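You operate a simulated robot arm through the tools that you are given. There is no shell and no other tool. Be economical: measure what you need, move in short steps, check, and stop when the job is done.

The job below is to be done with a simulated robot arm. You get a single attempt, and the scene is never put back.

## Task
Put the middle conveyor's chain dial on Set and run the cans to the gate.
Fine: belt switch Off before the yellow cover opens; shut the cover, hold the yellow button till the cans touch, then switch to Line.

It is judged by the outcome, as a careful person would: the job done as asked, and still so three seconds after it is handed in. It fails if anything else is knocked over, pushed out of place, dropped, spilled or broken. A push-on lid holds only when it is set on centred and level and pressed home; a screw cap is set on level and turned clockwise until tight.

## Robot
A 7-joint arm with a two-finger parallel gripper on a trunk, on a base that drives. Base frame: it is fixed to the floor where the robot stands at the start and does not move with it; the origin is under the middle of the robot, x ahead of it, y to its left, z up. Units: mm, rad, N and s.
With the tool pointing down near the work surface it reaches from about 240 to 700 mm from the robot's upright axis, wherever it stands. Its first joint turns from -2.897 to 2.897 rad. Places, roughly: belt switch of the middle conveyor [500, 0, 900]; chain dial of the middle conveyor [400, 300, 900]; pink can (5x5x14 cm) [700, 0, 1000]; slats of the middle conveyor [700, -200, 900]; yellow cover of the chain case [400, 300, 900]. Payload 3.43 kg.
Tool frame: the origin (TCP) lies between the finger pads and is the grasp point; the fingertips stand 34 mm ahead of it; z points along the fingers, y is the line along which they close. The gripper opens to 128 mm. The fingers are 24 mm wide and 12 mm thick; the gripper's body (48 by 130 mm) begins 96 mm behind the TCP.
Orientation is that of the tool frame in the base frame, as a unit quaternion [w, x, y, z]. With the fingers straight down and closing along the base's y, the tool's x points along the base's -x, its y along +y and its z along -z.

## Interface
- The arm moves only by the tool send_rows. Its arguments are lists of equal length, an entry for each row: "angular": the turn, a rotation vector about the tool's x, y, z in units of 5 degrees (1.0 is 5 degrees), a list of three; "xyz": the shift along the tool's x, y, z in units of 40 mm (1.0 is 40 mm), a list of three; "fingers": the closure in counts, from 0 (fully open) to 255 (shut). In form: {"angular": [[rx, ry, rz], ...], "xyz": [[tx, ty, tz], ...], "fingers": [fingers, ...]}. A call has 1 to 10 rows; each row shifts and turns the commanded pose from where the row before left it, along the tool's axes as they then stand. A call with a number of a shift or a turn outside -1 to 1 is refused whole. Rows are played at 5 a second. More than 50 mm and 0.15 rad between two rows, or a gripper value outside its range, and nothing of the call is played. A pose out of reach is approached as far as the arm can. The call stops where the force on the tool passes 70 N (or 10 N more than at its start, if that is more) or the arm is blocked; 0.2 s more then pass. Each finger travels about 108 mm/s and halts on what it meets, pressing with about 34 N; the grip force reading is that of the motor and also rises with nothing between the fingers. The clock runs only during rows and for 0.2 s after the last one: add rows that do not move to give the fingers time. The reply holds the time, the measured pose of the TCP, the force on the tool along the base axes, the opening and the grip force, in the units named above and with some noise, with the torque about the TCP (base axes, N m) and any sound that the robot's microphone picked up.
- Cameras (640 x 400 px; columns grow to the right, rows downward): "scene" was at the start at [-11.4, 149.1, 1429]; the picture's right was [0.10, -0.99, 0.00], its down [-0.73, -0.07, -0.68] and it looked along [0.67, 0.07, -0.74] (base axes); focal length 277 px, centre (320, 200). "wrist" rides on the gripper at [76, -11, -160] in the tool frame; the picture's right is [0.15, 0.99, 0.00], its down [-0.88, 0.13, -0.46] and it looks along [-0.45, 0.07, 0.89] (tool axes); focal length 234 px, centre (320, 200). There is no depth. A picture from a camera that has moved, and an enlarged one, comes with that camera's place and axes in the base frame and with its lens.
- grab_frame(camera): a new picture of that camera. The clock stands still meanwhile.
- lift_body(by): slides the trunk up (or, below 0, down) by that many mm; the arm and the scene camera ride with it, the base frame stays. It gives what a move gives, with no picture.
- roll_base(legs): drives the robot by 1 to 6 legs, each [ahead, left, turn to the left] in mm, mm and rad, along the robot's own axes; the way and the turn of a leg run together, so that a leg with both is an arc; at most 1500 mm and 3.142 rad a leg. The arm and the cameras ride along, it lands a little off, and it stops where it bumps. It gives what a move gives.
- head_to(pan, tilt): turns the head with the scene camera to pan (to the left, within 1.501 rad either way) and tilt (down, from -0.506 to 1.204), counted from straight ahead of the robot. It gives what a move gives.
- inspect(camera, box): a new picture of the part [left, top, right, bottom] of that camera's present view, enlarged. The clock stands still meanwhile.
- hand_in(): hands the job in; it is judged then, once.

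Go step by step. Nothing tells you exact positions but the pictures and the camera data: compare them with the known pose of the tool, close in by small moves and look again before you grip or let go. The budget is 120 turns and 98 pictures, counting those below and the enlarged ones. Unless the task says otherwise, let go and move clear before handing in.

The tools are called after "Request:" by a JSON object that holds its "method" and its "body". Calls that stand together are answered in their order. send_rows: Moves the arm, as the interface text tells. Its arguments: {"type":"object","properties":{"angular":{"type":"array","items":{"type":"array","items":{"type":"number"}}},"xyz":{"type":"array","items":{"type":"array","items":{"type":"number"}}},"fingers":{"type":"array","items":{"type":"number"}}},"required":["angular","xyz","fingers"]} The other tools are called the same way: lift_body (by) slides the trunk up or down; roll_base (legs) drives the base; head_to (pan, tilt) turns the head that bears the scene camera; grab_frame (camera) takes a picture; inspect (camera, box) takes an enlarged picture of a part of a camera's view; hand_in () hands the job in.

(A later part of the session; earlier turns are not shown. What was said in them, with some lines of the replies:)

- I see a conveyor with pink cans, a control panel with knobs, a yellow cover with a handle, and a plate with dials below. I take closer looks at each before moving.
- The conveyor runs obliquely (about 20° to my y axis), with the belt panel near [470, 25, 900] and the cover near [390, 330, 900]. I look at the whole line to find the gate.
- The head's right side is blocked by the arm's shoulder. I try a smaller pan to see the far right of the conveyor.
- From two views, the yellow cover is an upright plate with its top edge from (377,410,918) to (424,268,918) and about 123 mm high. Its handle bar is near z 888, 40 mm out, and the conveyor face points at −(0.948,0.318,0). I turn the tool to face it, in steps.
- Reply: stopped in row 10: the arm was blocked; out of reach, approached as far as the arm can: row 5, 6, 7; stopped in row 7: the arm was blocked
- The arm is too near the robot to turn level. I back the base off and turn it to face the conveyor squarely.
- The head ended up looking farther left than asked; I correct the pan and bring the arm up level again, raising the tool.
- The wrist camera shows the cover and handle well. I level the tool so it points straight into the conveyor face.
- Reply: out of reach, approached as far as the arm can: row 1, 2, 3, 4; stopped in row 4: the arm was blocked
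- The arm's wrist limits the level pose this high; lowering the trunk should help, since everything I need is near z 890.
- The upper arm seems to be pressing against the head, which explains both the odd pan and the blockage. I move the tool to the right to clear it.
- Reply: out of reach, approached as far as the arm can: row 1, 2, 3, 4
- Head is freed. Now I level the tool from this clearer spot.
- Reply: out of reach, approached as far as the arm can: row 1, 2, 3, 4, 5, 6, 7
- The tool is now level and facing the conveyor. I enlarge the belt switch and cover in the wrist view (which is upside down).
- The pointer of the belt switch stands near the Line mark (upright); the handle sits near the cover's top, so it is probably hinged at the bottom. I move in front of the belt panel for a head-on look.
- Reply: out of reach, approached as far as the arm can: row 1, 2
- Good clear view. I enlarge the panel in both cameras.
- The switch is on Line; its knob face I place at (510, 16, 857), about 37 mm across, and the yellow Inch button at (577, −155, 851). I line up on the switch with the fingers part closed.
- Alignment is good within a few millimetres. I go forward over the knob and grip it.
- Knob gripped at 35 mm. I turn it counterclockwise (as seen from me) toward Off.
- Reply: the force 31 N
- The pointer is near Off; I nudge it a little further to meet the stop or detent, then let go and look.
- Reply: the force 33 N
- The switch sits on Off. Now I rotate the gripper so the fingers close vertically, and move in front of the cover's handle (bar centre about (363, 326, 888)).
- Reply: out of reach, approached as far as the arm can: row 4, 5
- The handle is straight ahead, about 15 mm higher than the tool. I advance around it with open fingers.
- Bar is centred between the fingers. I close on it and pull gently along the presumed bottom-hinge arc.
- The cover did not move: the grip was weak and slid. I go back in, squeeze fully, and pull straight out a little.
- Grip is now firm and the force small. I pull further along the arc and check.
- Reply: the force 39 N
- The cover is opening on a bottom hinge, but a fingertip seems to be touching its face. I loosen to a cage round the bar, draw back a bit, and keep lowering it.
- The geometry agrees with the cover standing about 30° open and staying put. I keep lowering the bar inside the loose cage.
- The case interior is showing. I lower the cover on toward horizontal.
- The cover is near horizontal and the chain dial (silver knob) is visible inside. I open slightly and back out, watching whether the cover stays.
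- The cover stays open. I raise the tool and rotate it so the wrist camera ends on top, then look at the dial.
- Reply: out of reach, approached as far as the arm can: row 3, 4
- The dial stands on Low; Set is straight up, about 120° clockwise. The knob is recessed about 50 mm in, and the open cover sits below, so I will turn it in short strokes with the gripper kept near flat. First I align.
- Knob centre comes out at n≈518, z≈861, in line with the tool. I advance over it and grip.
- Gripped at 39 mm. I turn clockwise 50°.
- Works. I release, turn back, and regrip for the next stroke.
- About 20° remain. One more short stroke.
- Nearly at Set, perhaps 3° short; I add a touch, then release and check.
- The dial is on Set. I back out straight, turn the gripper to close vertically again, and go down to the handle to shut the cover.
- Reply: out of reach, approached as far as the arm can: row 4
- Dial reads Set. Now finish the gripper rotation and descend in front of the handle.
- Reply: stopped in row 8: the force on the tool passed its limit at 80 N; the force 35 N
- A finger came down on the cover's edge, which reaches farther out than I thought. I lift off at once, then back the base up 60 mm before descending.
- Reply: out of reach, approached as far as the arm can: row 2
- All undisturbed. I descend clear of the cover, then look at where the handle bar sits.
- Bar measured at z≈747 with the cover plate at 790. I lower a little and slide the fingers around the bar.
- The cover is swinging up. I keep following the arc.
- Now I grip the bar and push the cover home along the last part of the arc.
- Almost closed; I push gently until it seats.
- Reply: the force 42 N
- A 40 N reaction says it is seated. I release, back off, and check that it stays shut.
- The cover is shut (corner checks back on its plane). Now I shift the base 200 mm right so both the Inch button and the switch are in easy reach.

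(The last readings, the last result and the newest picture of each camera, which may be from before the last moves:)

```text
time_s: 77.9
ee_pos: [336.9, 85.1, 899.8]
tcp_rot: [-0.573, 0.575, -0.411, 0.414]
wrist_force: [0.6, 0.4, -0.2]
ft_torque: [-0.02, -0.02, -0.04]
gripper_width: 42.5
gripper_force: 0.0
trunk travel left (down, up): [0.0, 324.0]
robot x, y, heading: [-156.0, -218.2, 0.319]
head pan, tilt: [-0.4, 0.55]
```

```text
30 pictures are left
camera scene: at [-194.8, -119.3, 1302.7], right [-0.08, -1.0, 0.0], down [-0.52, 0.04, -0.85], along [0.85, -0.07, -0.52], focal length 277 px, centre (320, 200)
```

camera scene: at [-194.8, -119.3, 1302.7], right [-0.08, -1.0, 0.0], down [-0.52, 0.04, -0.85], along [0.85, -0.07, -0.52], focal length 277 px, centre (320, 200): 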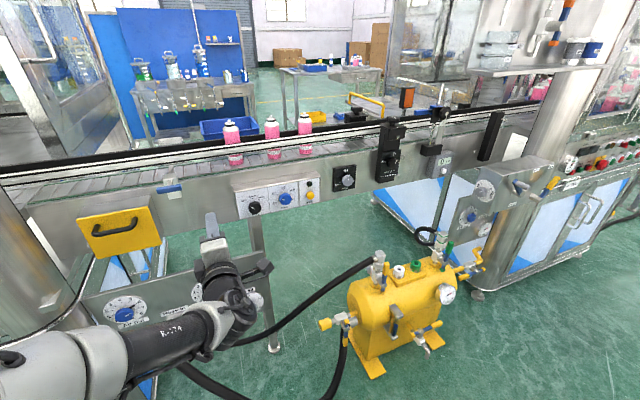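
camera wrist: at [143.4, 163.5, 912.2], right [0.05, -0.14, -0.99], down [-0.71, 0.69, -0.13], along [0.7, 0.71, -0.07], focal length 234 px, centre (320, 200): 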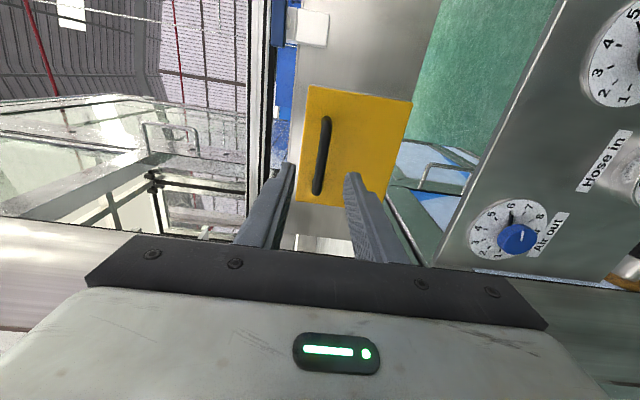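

Request:
{"method": "inspect", "body": {"camera": "scene", "box": [200, 70, 540, 220]}}

Request:
{"method": "inspect", "body": {"camera": "scene", "box": [60, 100, 320, 240]}}

```text
1.88 times, centred on (370, 145) of scene
camera zoom: at [-194.8, -119.3, 1302.7], right [-0.08, -1.0, 0.0], down [-0.52, 0.04, -0.85], along [0.85, -0.07, -0.52], focal length 521 px, centre (226, 304)
```

zoom: 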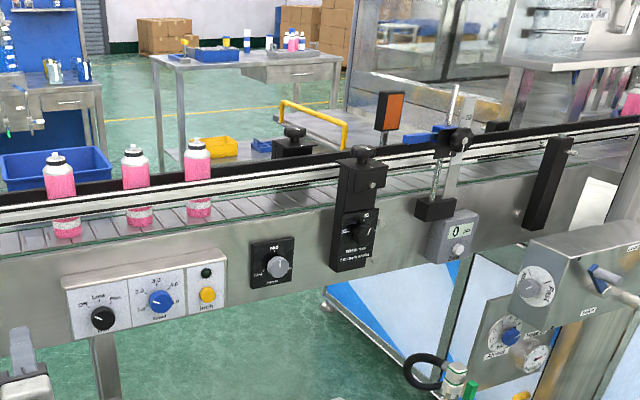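

```text
2.46 times, centred on (190, 170) of scene
camera zoom: at [-194.8, -119.3, 1302.7], right [-0.08, -1.0, 0.0], down [-0.52, 0.04, -0.85], along [0.85, -0.07, -0.52], focal length 681 px, centre (640, 274)
```

zoom: 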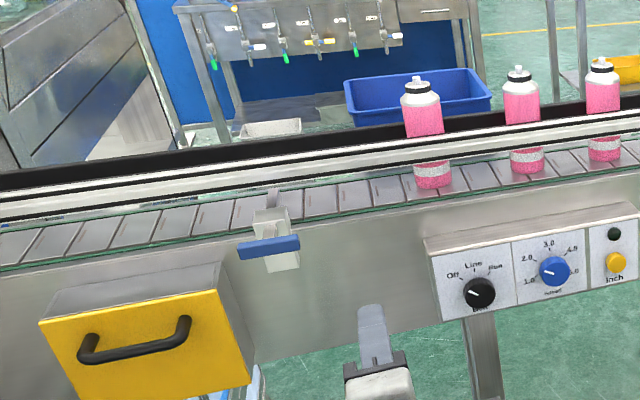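

All clear. The Inch button is confirmed near l≈328, z≈850. I move the base 50 mm ahead, close the fingers, and bring the tip in front of the button.

Request:
{"method": "roll_base", "body": {"legs": [[50, 0, 0]]}}

Request:
{"method": "send_rows", "body": {"angular": [[0, 0, 0], [0, 0, 0], [0, 0, 0], [0, 0, 0], [0, 0, 0], [0, 0, 0], [0, 0, 0], [0, 0, 0]], "xyz": [[0.94, 0.16, -0.1], [0.94, 0.16, 0], [0.94, 0.16, 0], [0.94, 0.16, 0], [0.94, 0.16, 0], [0.94, 0.16, 0], [0.94, 0.16, 0], [0.94, 0.13, 0]], "fingers": [255, 255, 255, 255, 255, 255, 255, 255]}}

Request:
{"method": "grab_frame", "body": {"camera": "scene"}}

Request:
{"method": "grab_frame", "body": {"camera": "wrist"}}

```text
time_s: 78.8
ee_pos: [383.9, 100.8, 900.2]
tcp_rot: [-0.573, 0.575, -0.412, 0.414]
wrist_force: [0.1, 0.3, -0.2]
ft_torque: [0.03, 0.04, -0.04]
gripper_width: 42.8
gripper_force: 0.1
trunk travel left (down, up): [0.0, 324.0]
robot x, y, heading: [-107.1, -203.9, 0.315]
head pan, tilt: [-0.4, 0.55]
```

```text
time_s: 80.6
ee_pos: [474.3, -185.8, 851.2]
tcp_rot: [-0.572, 0.577, -0.412, 0.414]
wrist_force: [-0.2, 0.5, 0.5]
ft_torque: [-0.02, 0.0, 0.0]
gripper_width: 0.1
gripper_force: 32.9
trunk travel left (down, up): [0.0, 324.0]
robot x, y, heading: [-111.2, -205.0, 0.318]
head pan, tilt: [-0.4, 0.55]
```

```text
27 pictures are left
camera scene: at [-147.9, -103.6, 1302.7], right [-0.08, -1.0, 0.0], down [-0.52, 0.04, -0.85], along [0.85, -0.07, -0.52], focal length 277 px, centre (320, 200)
```

scene: 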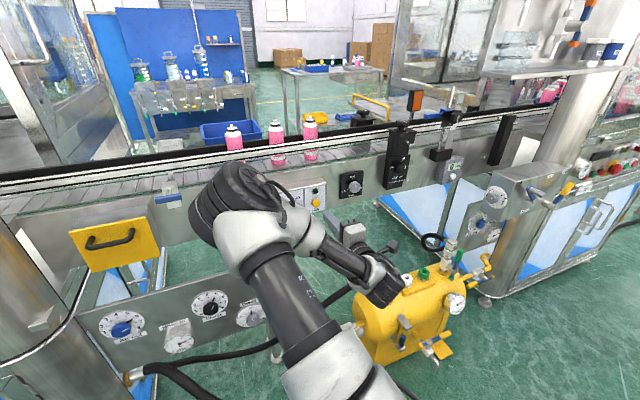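

```text
26 pictures are left
camera wrist: at [347.4, -307.3, 863.5], right [0.05, -0.14, -0.99], down [-0.71, 0.69, -0.13], along [0.7, 0.71, -0.07], focal length 234 px, centre (320, 200)
```

wrist: 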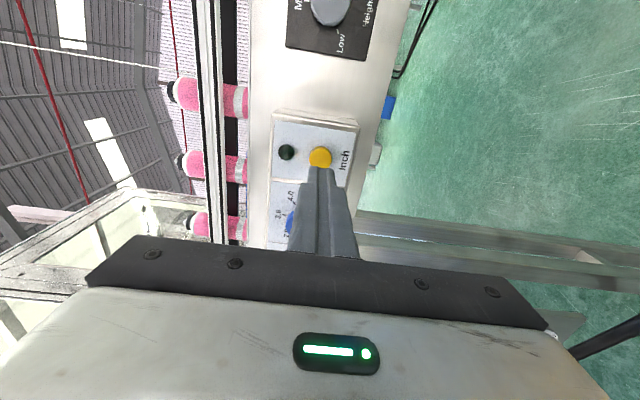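

Alignment is within 4 mm. I approach to just short of the button.

Request:
{"method": "send_rows", "body": {"angular": [[0, 0, 0], [0, 0, 0], [0, 0, 0]], "xyz": [[-0.08, 0, 0.5], [0, 0, 0.5], [0, 0, 0.45]], "fingers": [255, 255, 255]}}

Request:
{"method": "inspect", "body": {"camera": "wrist", "box": [200, 60, 440, 220]}}

```text
time_s: 81.4
ee_pos: [528.7, -163.8, 851.4]
tcp_rot: [-0.573, 0.574, -0.413, 0.414]
wrist_force: [-0.6, -0.5, 0.4]
ft_torque: [0.0, -0.02, -0.04]
gripper_width: 0.0
gripper_force: 32.9
trunk travel left (down, up): [0.0, 324.0]
robot x, y, heading: [-110.5, -203.5, 0.315]
head pan, tilt: [-0.4, 0.55]
```

```text
2.50 times, centred on (320, 140) of wrist
camera zoom: at [401.3, -285.3, 862.6], right [0.05, -0.14, -0.99], down [-0.71, 0.69, -0.13], along [0.7, 0.71, -0.07], focal length 585 px, centre (320, 350)
```

zoom: 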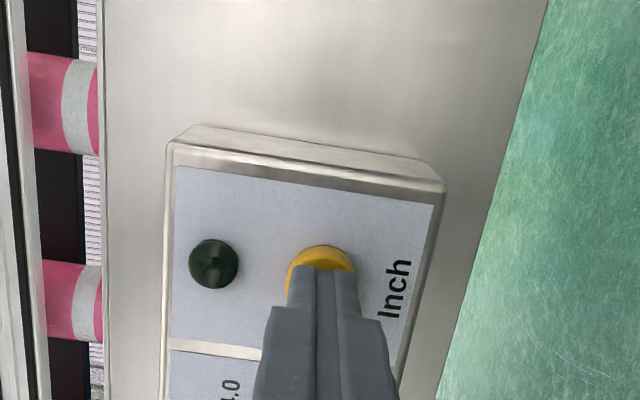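

Tip is centred on the button. I press in small steps.

Request:
{"method": "send_rows", "body": {"angular": [[0, 0, 0], [0, 0, 0], [0, 0, 0], [0, 0, 0]], "xyz": [[0, 0, 0.12], [0, 0, 0.12], [0, 0, 0.1], [0, 0, 0.08]], "fingers": [255, 255, 255, 255]}}

Request:
{"method": "inspect", "body": {"camera": "wrist", "box": [120, 60, 440, 240]}}

```text
time_s: 82.3
ee_pos: [535.1, -162.0, 850.9]
tcp_rot: [-0.572, 0.575, -0.413, 0.414]
wrist_force: [-31.8, -0.3, 12.1]
ft_torque: [-0.04, -0.45, 0.03]
gripper_width: 0.1
gripper_force: 33.2
trunk travel left (down, up): [0.0, 324.0]
robot x, y, heading: [-112.4, -199.7, 0.321]
head pan, tilt: [-0.4, 0.55]
heard: click
stopped in row 4: the force on the tool passed its limit at 77 N (the readings are from after the stop); the commanded pose is now the measured one
```

```text
2.00 times, centred on (280, 150) of wrist
camera zoom: at [407.8, -282.7, 863.2], right [0.04, -0.14, -0.99], down [-0.71, 0.69, -0.13], along [0.7, 0.71, -0.07], focal length 468 px, centre (400, 300)
```

zoom: 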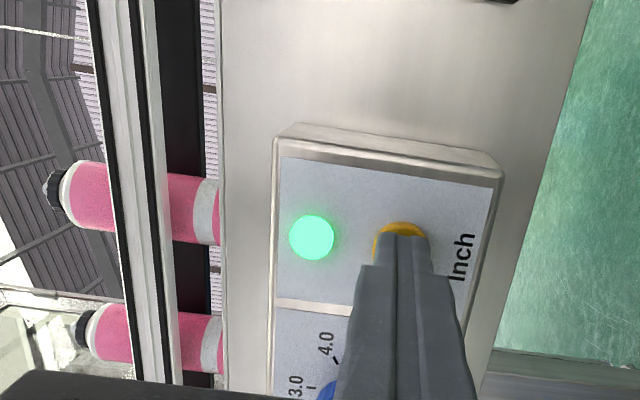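

The button clicked and the lamp is lit. I hold still and watch which way the cans travel.

Request:
{"method": "send_rows", "body": {"angular": [[0, 0, 0], [0, 0, 0], [0, 0, 0], [0, 0, 0], [0, 0, 0]], "xyz": [[0, 0, 0], [0, 0, 0], [0, 0, 0], [0, 0, 0], [0, 0, 0]], "fingers": [255, 255, 255, 255, 255]}}

Request:
{"method": "inspect", "body": {"camera": "scene", "box": [60, 70, 540, 260]}}

```text
time_s: 83.5
ee_pos: [535.1, -160.7, 851.0]
tcp_rot: [-0.571, 0.576, -0.413, 0.414]
wrist_force: [-48.9, -4.6, 15.9]
ft_torque: [0.05, -0.55, -0.08]
gripper_width: 0.0
gripper_force: 32.7
trunk travel left (down, up): [0.0, 324.0]
robot x, y, heading: [-106.9, -206.0, 0.321]
head pan, tilt: [-0.4, 0.55]
```

```text
1.33 times, centred on (300, 165) of scene
camera zoom: at [-153.1, -104.3, 1302.6], right [-0.08, -1.0, 0.0], down [-0.52, 0.04, -0.85], along [0.85, -0.07, -0.52], focal length 369 px, centre (347, 247)
```

zoom: 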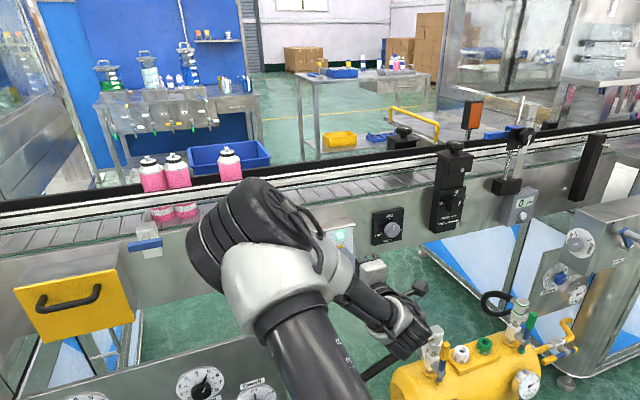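

The cans move left toward the blue gate; two already touch and the third is still coming. I keep holding briefly.

Request:
{"method": "send_rows", "body": {"angular": [[0, 0, 0], [0, 0, 0]], "xyz": [[0, 0, 0], [0, 0, 0]], "fingers": [255, 255]}}

Request:
{"method": "inspect", "body": {"camera": "scene", "box": [100, 90, 300, 210]}}

```text
time_s: 84.1
ee_pos: [535.6, -161.2, 851.2]
tcp_rot: [-0.571, 0.576, -0.414, 0.414]
wrist_force: [-49.1, -5.0, 14.2]
ft_torque: [-0.02, -0.59, -0.11]
gripper_width: 0.3
gripper_force: 33.5
trunk travel left (down, up): [0.0, 324.0]
robot x, y, heading: [-109.6, -198.2, 0.32]
head pan, tilt: [-0.4, 0.55]
```

```text
3.20 times, centred on (200, 150) of scene
camera zoom: at [-153.0, -104.3, 1302.6], right [-0.08, -1.0, 0.0], down [-0.52, 0.04, -0.85], along [0.85, -0.07, -0.52], focal length 885 px, centre (704, 360)
```

zoom: 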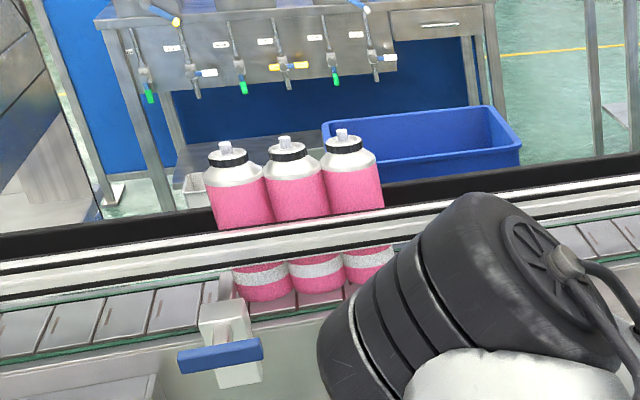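

All three cans now stand against each other at the gate. I release the button.

Request:
{"method": "send_rows", "body": {"angular": [[0, 0, 0], [0, 0, 0], [0, 0, 0]], "xyz": [[0, 0, -0.5], [0, 0, -0.6], [0, 0, -0.5]], "fingers": [255, 255, 255]}}

Request:
{"method": "inspect", "body": {"camera": "scene", "box": [140, 110, 240, 190]}}

Request:
{"method": "grab_frame", "body": {"camera": "wrist"}}

```text
time_s: 84.9
ee_pos: [477.4, -181.1, 846.5]
tcp_rot: [-0.571, 0.577, -0.414, 0.412]
wrist_force: [-0.7, -0.1, -0.9]
ft_torque: [0.01, 0.05, 0.0]
gripper_width: 0.2
gripper_force: 33.1
trunk travel left (down, up): [0.0, 324.0]
robot x, y, heading: [-109.3, -201.1, 0.318]
head pan, tilt: [-0.4, 0.55]
```

```text
5.00 times, centred on (190, 150) of scene
camera zoom: at [-148.7, -103.9, 1302.6], right [-0.08, -1.0, 0.0], down [-0.52, 0.04, -0.85], along [0.85, -0.07, -0.52], focal length 1383 px, centre (970, 450)
```

zoom: 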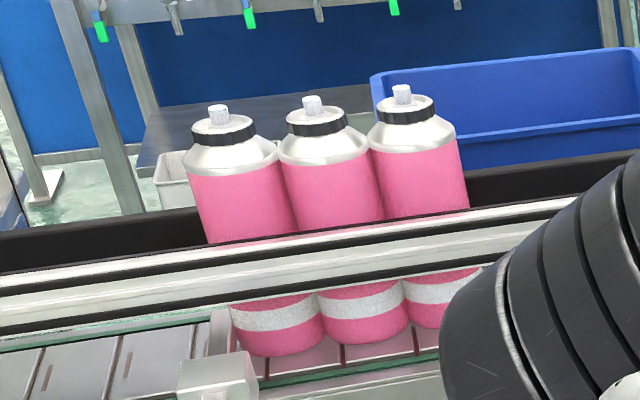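

```text
20 pictures are left
camera wrist: at [349.8, -302.5, 860.8], right [0.04, -0.15, -0.99], down [-0.71, 0.69, -0.13], along [0.7, 0.71, -0.08], focal length 234 px, centre (320, 200)
```

wrist: 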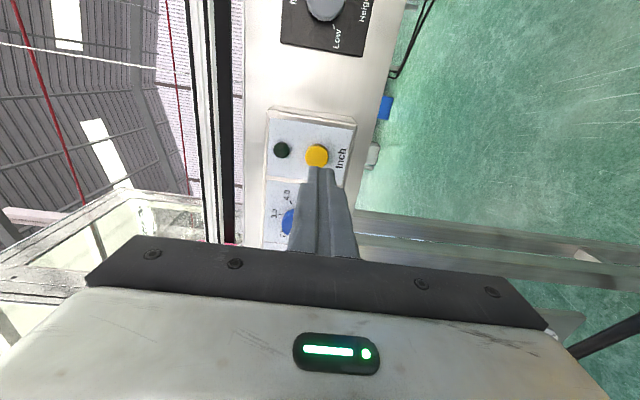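

Cans are touching at the gate and the lamp is off. Now I go back to the belt switch, opening the fingers.

Request:
{"method": "send_rows", "body": {"angular": [[0, 0, 0], [0, 0, 0], [0, 0, 0], [0, 0, 0], [0, 0, 0], [0, 0, 0]], "xyz": [[-0.9, -0.05, 0], [-0.9, -0.05, 0], [-0.9, -0.05, 0], [-0.9, -0.05, 0], [-0.85, -0.05, 0], [0, 0, 0.5]], "fingers": [130, 130, 130, 130, 130, 130]}}

Request:
{"method": "grab_frame", "body": {"camera": "wrist"}}

```text
time_s: 86.3
ee_pos: [440.5, -4.2, 858.4]
tcp_rot: [-0.569, 0.577, -0.416, 0.413]
wrist_force: [-0.9, 0.4, -0.6]
ft_torque: [0.01, 0.02, -0.01]
gripper_width: 62.5
gripper_force: 0.1
trunk travel left (down, up): [0.0, 324.0]
robot x, y, heading: [-107.2, -203.0, 0.322]
head pan, tilt: [-0.4, 0.55]
```

```text
19 pictures are left
camera wrist: at [312.6, -126.2, 870.6], right [0.04, -0.15, -0.99], down [-0.71, 0.69, -0.13], along [0.7, 0.71, -0.08], focal length 234 px, centre (320, 200)
```

wrist: 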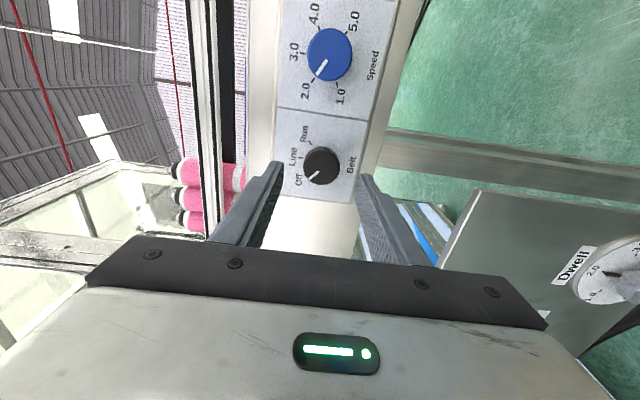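

Aligned. I advance and grip the switch knob.

Request:
{"method": "send_rows", "body": {"angular": [[0, 0, 0], [0, 0, 0], [0, 0, 0], [0, 0, 0], [0, 0, 0], [0, 0, 0]], "xyz": [[-0.03, 0.02, 0.5], [0, 0, 0.4], [0, 0, 0.25], [0, 0, 0], [0, 0, 0], [0, 0, 0]], "fingers": [130, 130, 130, 205, 205, 205]}}

Request:
{"method": "send_rows", "body": {"angular": [[0, 0, 1], [0, 0, 1], [0, 0, 1], [0, 0, 1], [0, 0, 1], [0, 0, 1], [0, 0, 1], [0, 0, 1], [0, 0, 1], [0, 0, 1]], "xyz": [[0, 0, 0], [0, 0, 0], [0, 0, 0], [0, 0, 0], [0, 0, 0], [0, 0, 0], [0, 0, 0], [0, 0, 0], [0, 0, 0], [0, 0, 0]], "fingers": [205, 205, 205, 205, 205, 205, 205, 205, 205, 205]}}

Request:
{"method": "inspect", "body": {"camera": "wrist", "box": [230, 90, 410, 220]}}

```text
time_s: 87.7
ee_pos: [484.1, 9.5, 855.0]
tcp_rot: [-0.569, 0.577, -0.415, 0.414]
wrist_force: [0.8, 1.2, -10.4]
ft_torque: [0.09, -0.27, -0.2]
gripper_width: 35.6
gripper_force: 45.1
trunk travel left (down, up): [0.0, 324.0]
robot x, y, heading: [-110.5, -204.4, 0.323]
head pan, tilt: [-0.4, 0.55]
```

```text
time_s: 89.9
ee_pos: [483.6, 10.2, 854.6]
tcp_rot: [0.69, -0.348, 0.621, -0.132]
wrist_force: [2.6, -0.7, -18.4]
ft_torque: [0.17, -0.61, 0.23]
gripper_width: 35.6
gripper_force: 44.9
trunk travel left (down, up): [0.0, 324.0]
robot x, y, heading: [-110.4, -199.1, 0.315]
head pan, tilt: [-0.4, 0.55]
```

```text
3.08 times, centred on (320, 155) of wrist
camera zoom: at [350.6, -94.3, 806.4], right [-0.22, 0.63, -0.75], down [-0.64, 0.49, 0.59], along [0.74, 0.6, 0.29], focal length 720 px, centre (320, 338)
```

zoom: 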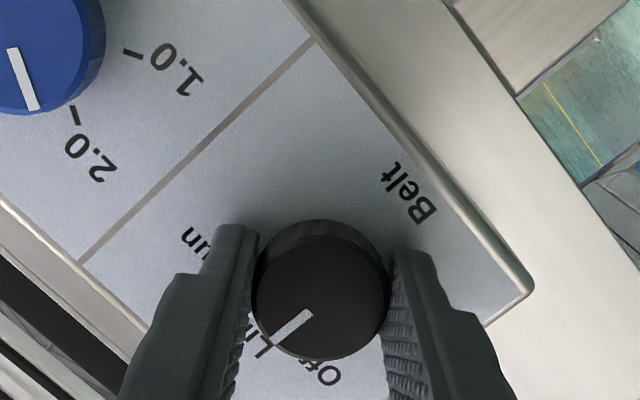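

The pointer lies along Line. I release and back away to check.

Request:
{"method": "send_rows", "body": {"angular": [[0, 0, 0], [0, 0, 0], [0, 0, 0], [0, 0, 0], [0, 0, 0]], "xyz": [[0, 0, 0], [0, 0, 0], [0, 0, -0.9], [0, 0, -0.9], [0, 0, -0.6]], "fingers": [130, 130, 130, 130, 130]}}

Request:
{"method": "inspect", "body": {"camera": "wrist", "box": [250, 110, 410, 210]}}

Request:
{"method": "grab_frame", "body": {"camera": "scene"}}

```text
time_s: 91.1
ee_pos: [392.9, -20.2, 857.2]
tcp_rot: [0.692, -0.347, 0.619, -0.133]
wrist_force: [-0.6, -0.6, -0.7]
ft_torque: [-0.03, 0.02, 0.02]
gripper_width: 62.9
gripper_force: 0.0
trunk travel left (down, up): [0.0, 324.0]
robot x, y, heading: [-108.1, -201.6, 0.318]
head pan, tilt: [-0.4, 0.55]
```

```text
4.00 times, centred on (330, 160) of wrist
camera zoom: at [259.4, -124.5, 809.6], right [-0.21, 0.63, -0.75], down [-0.64, 0.49, 0.59], along [0.74, 0.61, 0.29], focal length 937 px, centre (280, 360)
```

zoom: 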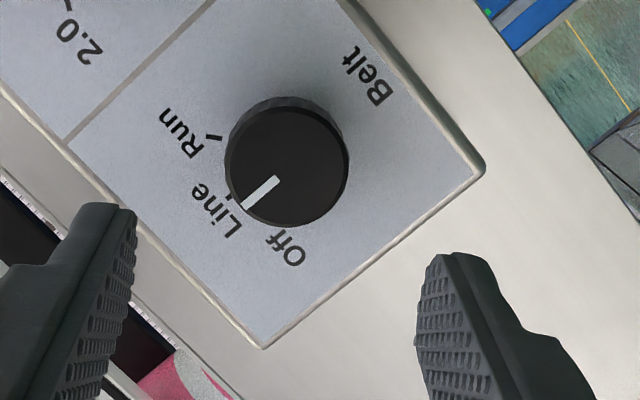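

```text
16 pictures are left
camera scene: at [-148.7, -103.9, 1302.7], right [-0.08, -1.0, 0.0], down [-0.52, 0.04, -0.85], along [0.85, -0.07, -0.52], focal length 277 px, centre (320, 200)
```

scene: 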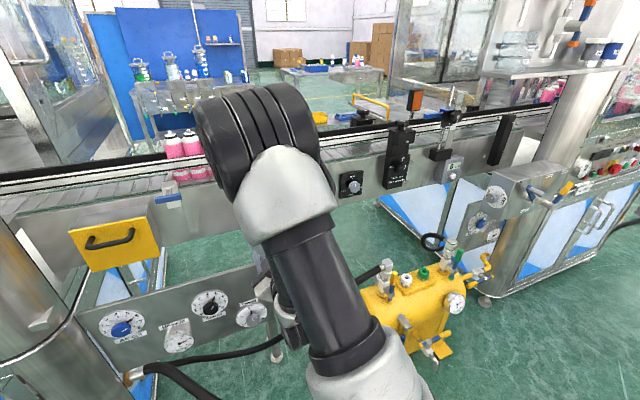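

The switch is on Line, the cover is shut with the dial on Set behind it, and the three cans stand together at the gate. The arm is clear, so I hand in.

Request:
{"method": "hand_in", "body": {}}

```text
The job is handed in.
```

The job is done and handed in: with the belt Off I opened the cover and set the chain dial to Set. I then shut the cover, inched the cans until all three touched at the gate, and turned the belt switch to Line.

While going back to close the cover, a fingertip came down on its open edge and the arm stopped at 80 N. I saw no damage, and the cover closed and stayed shut afterwards.
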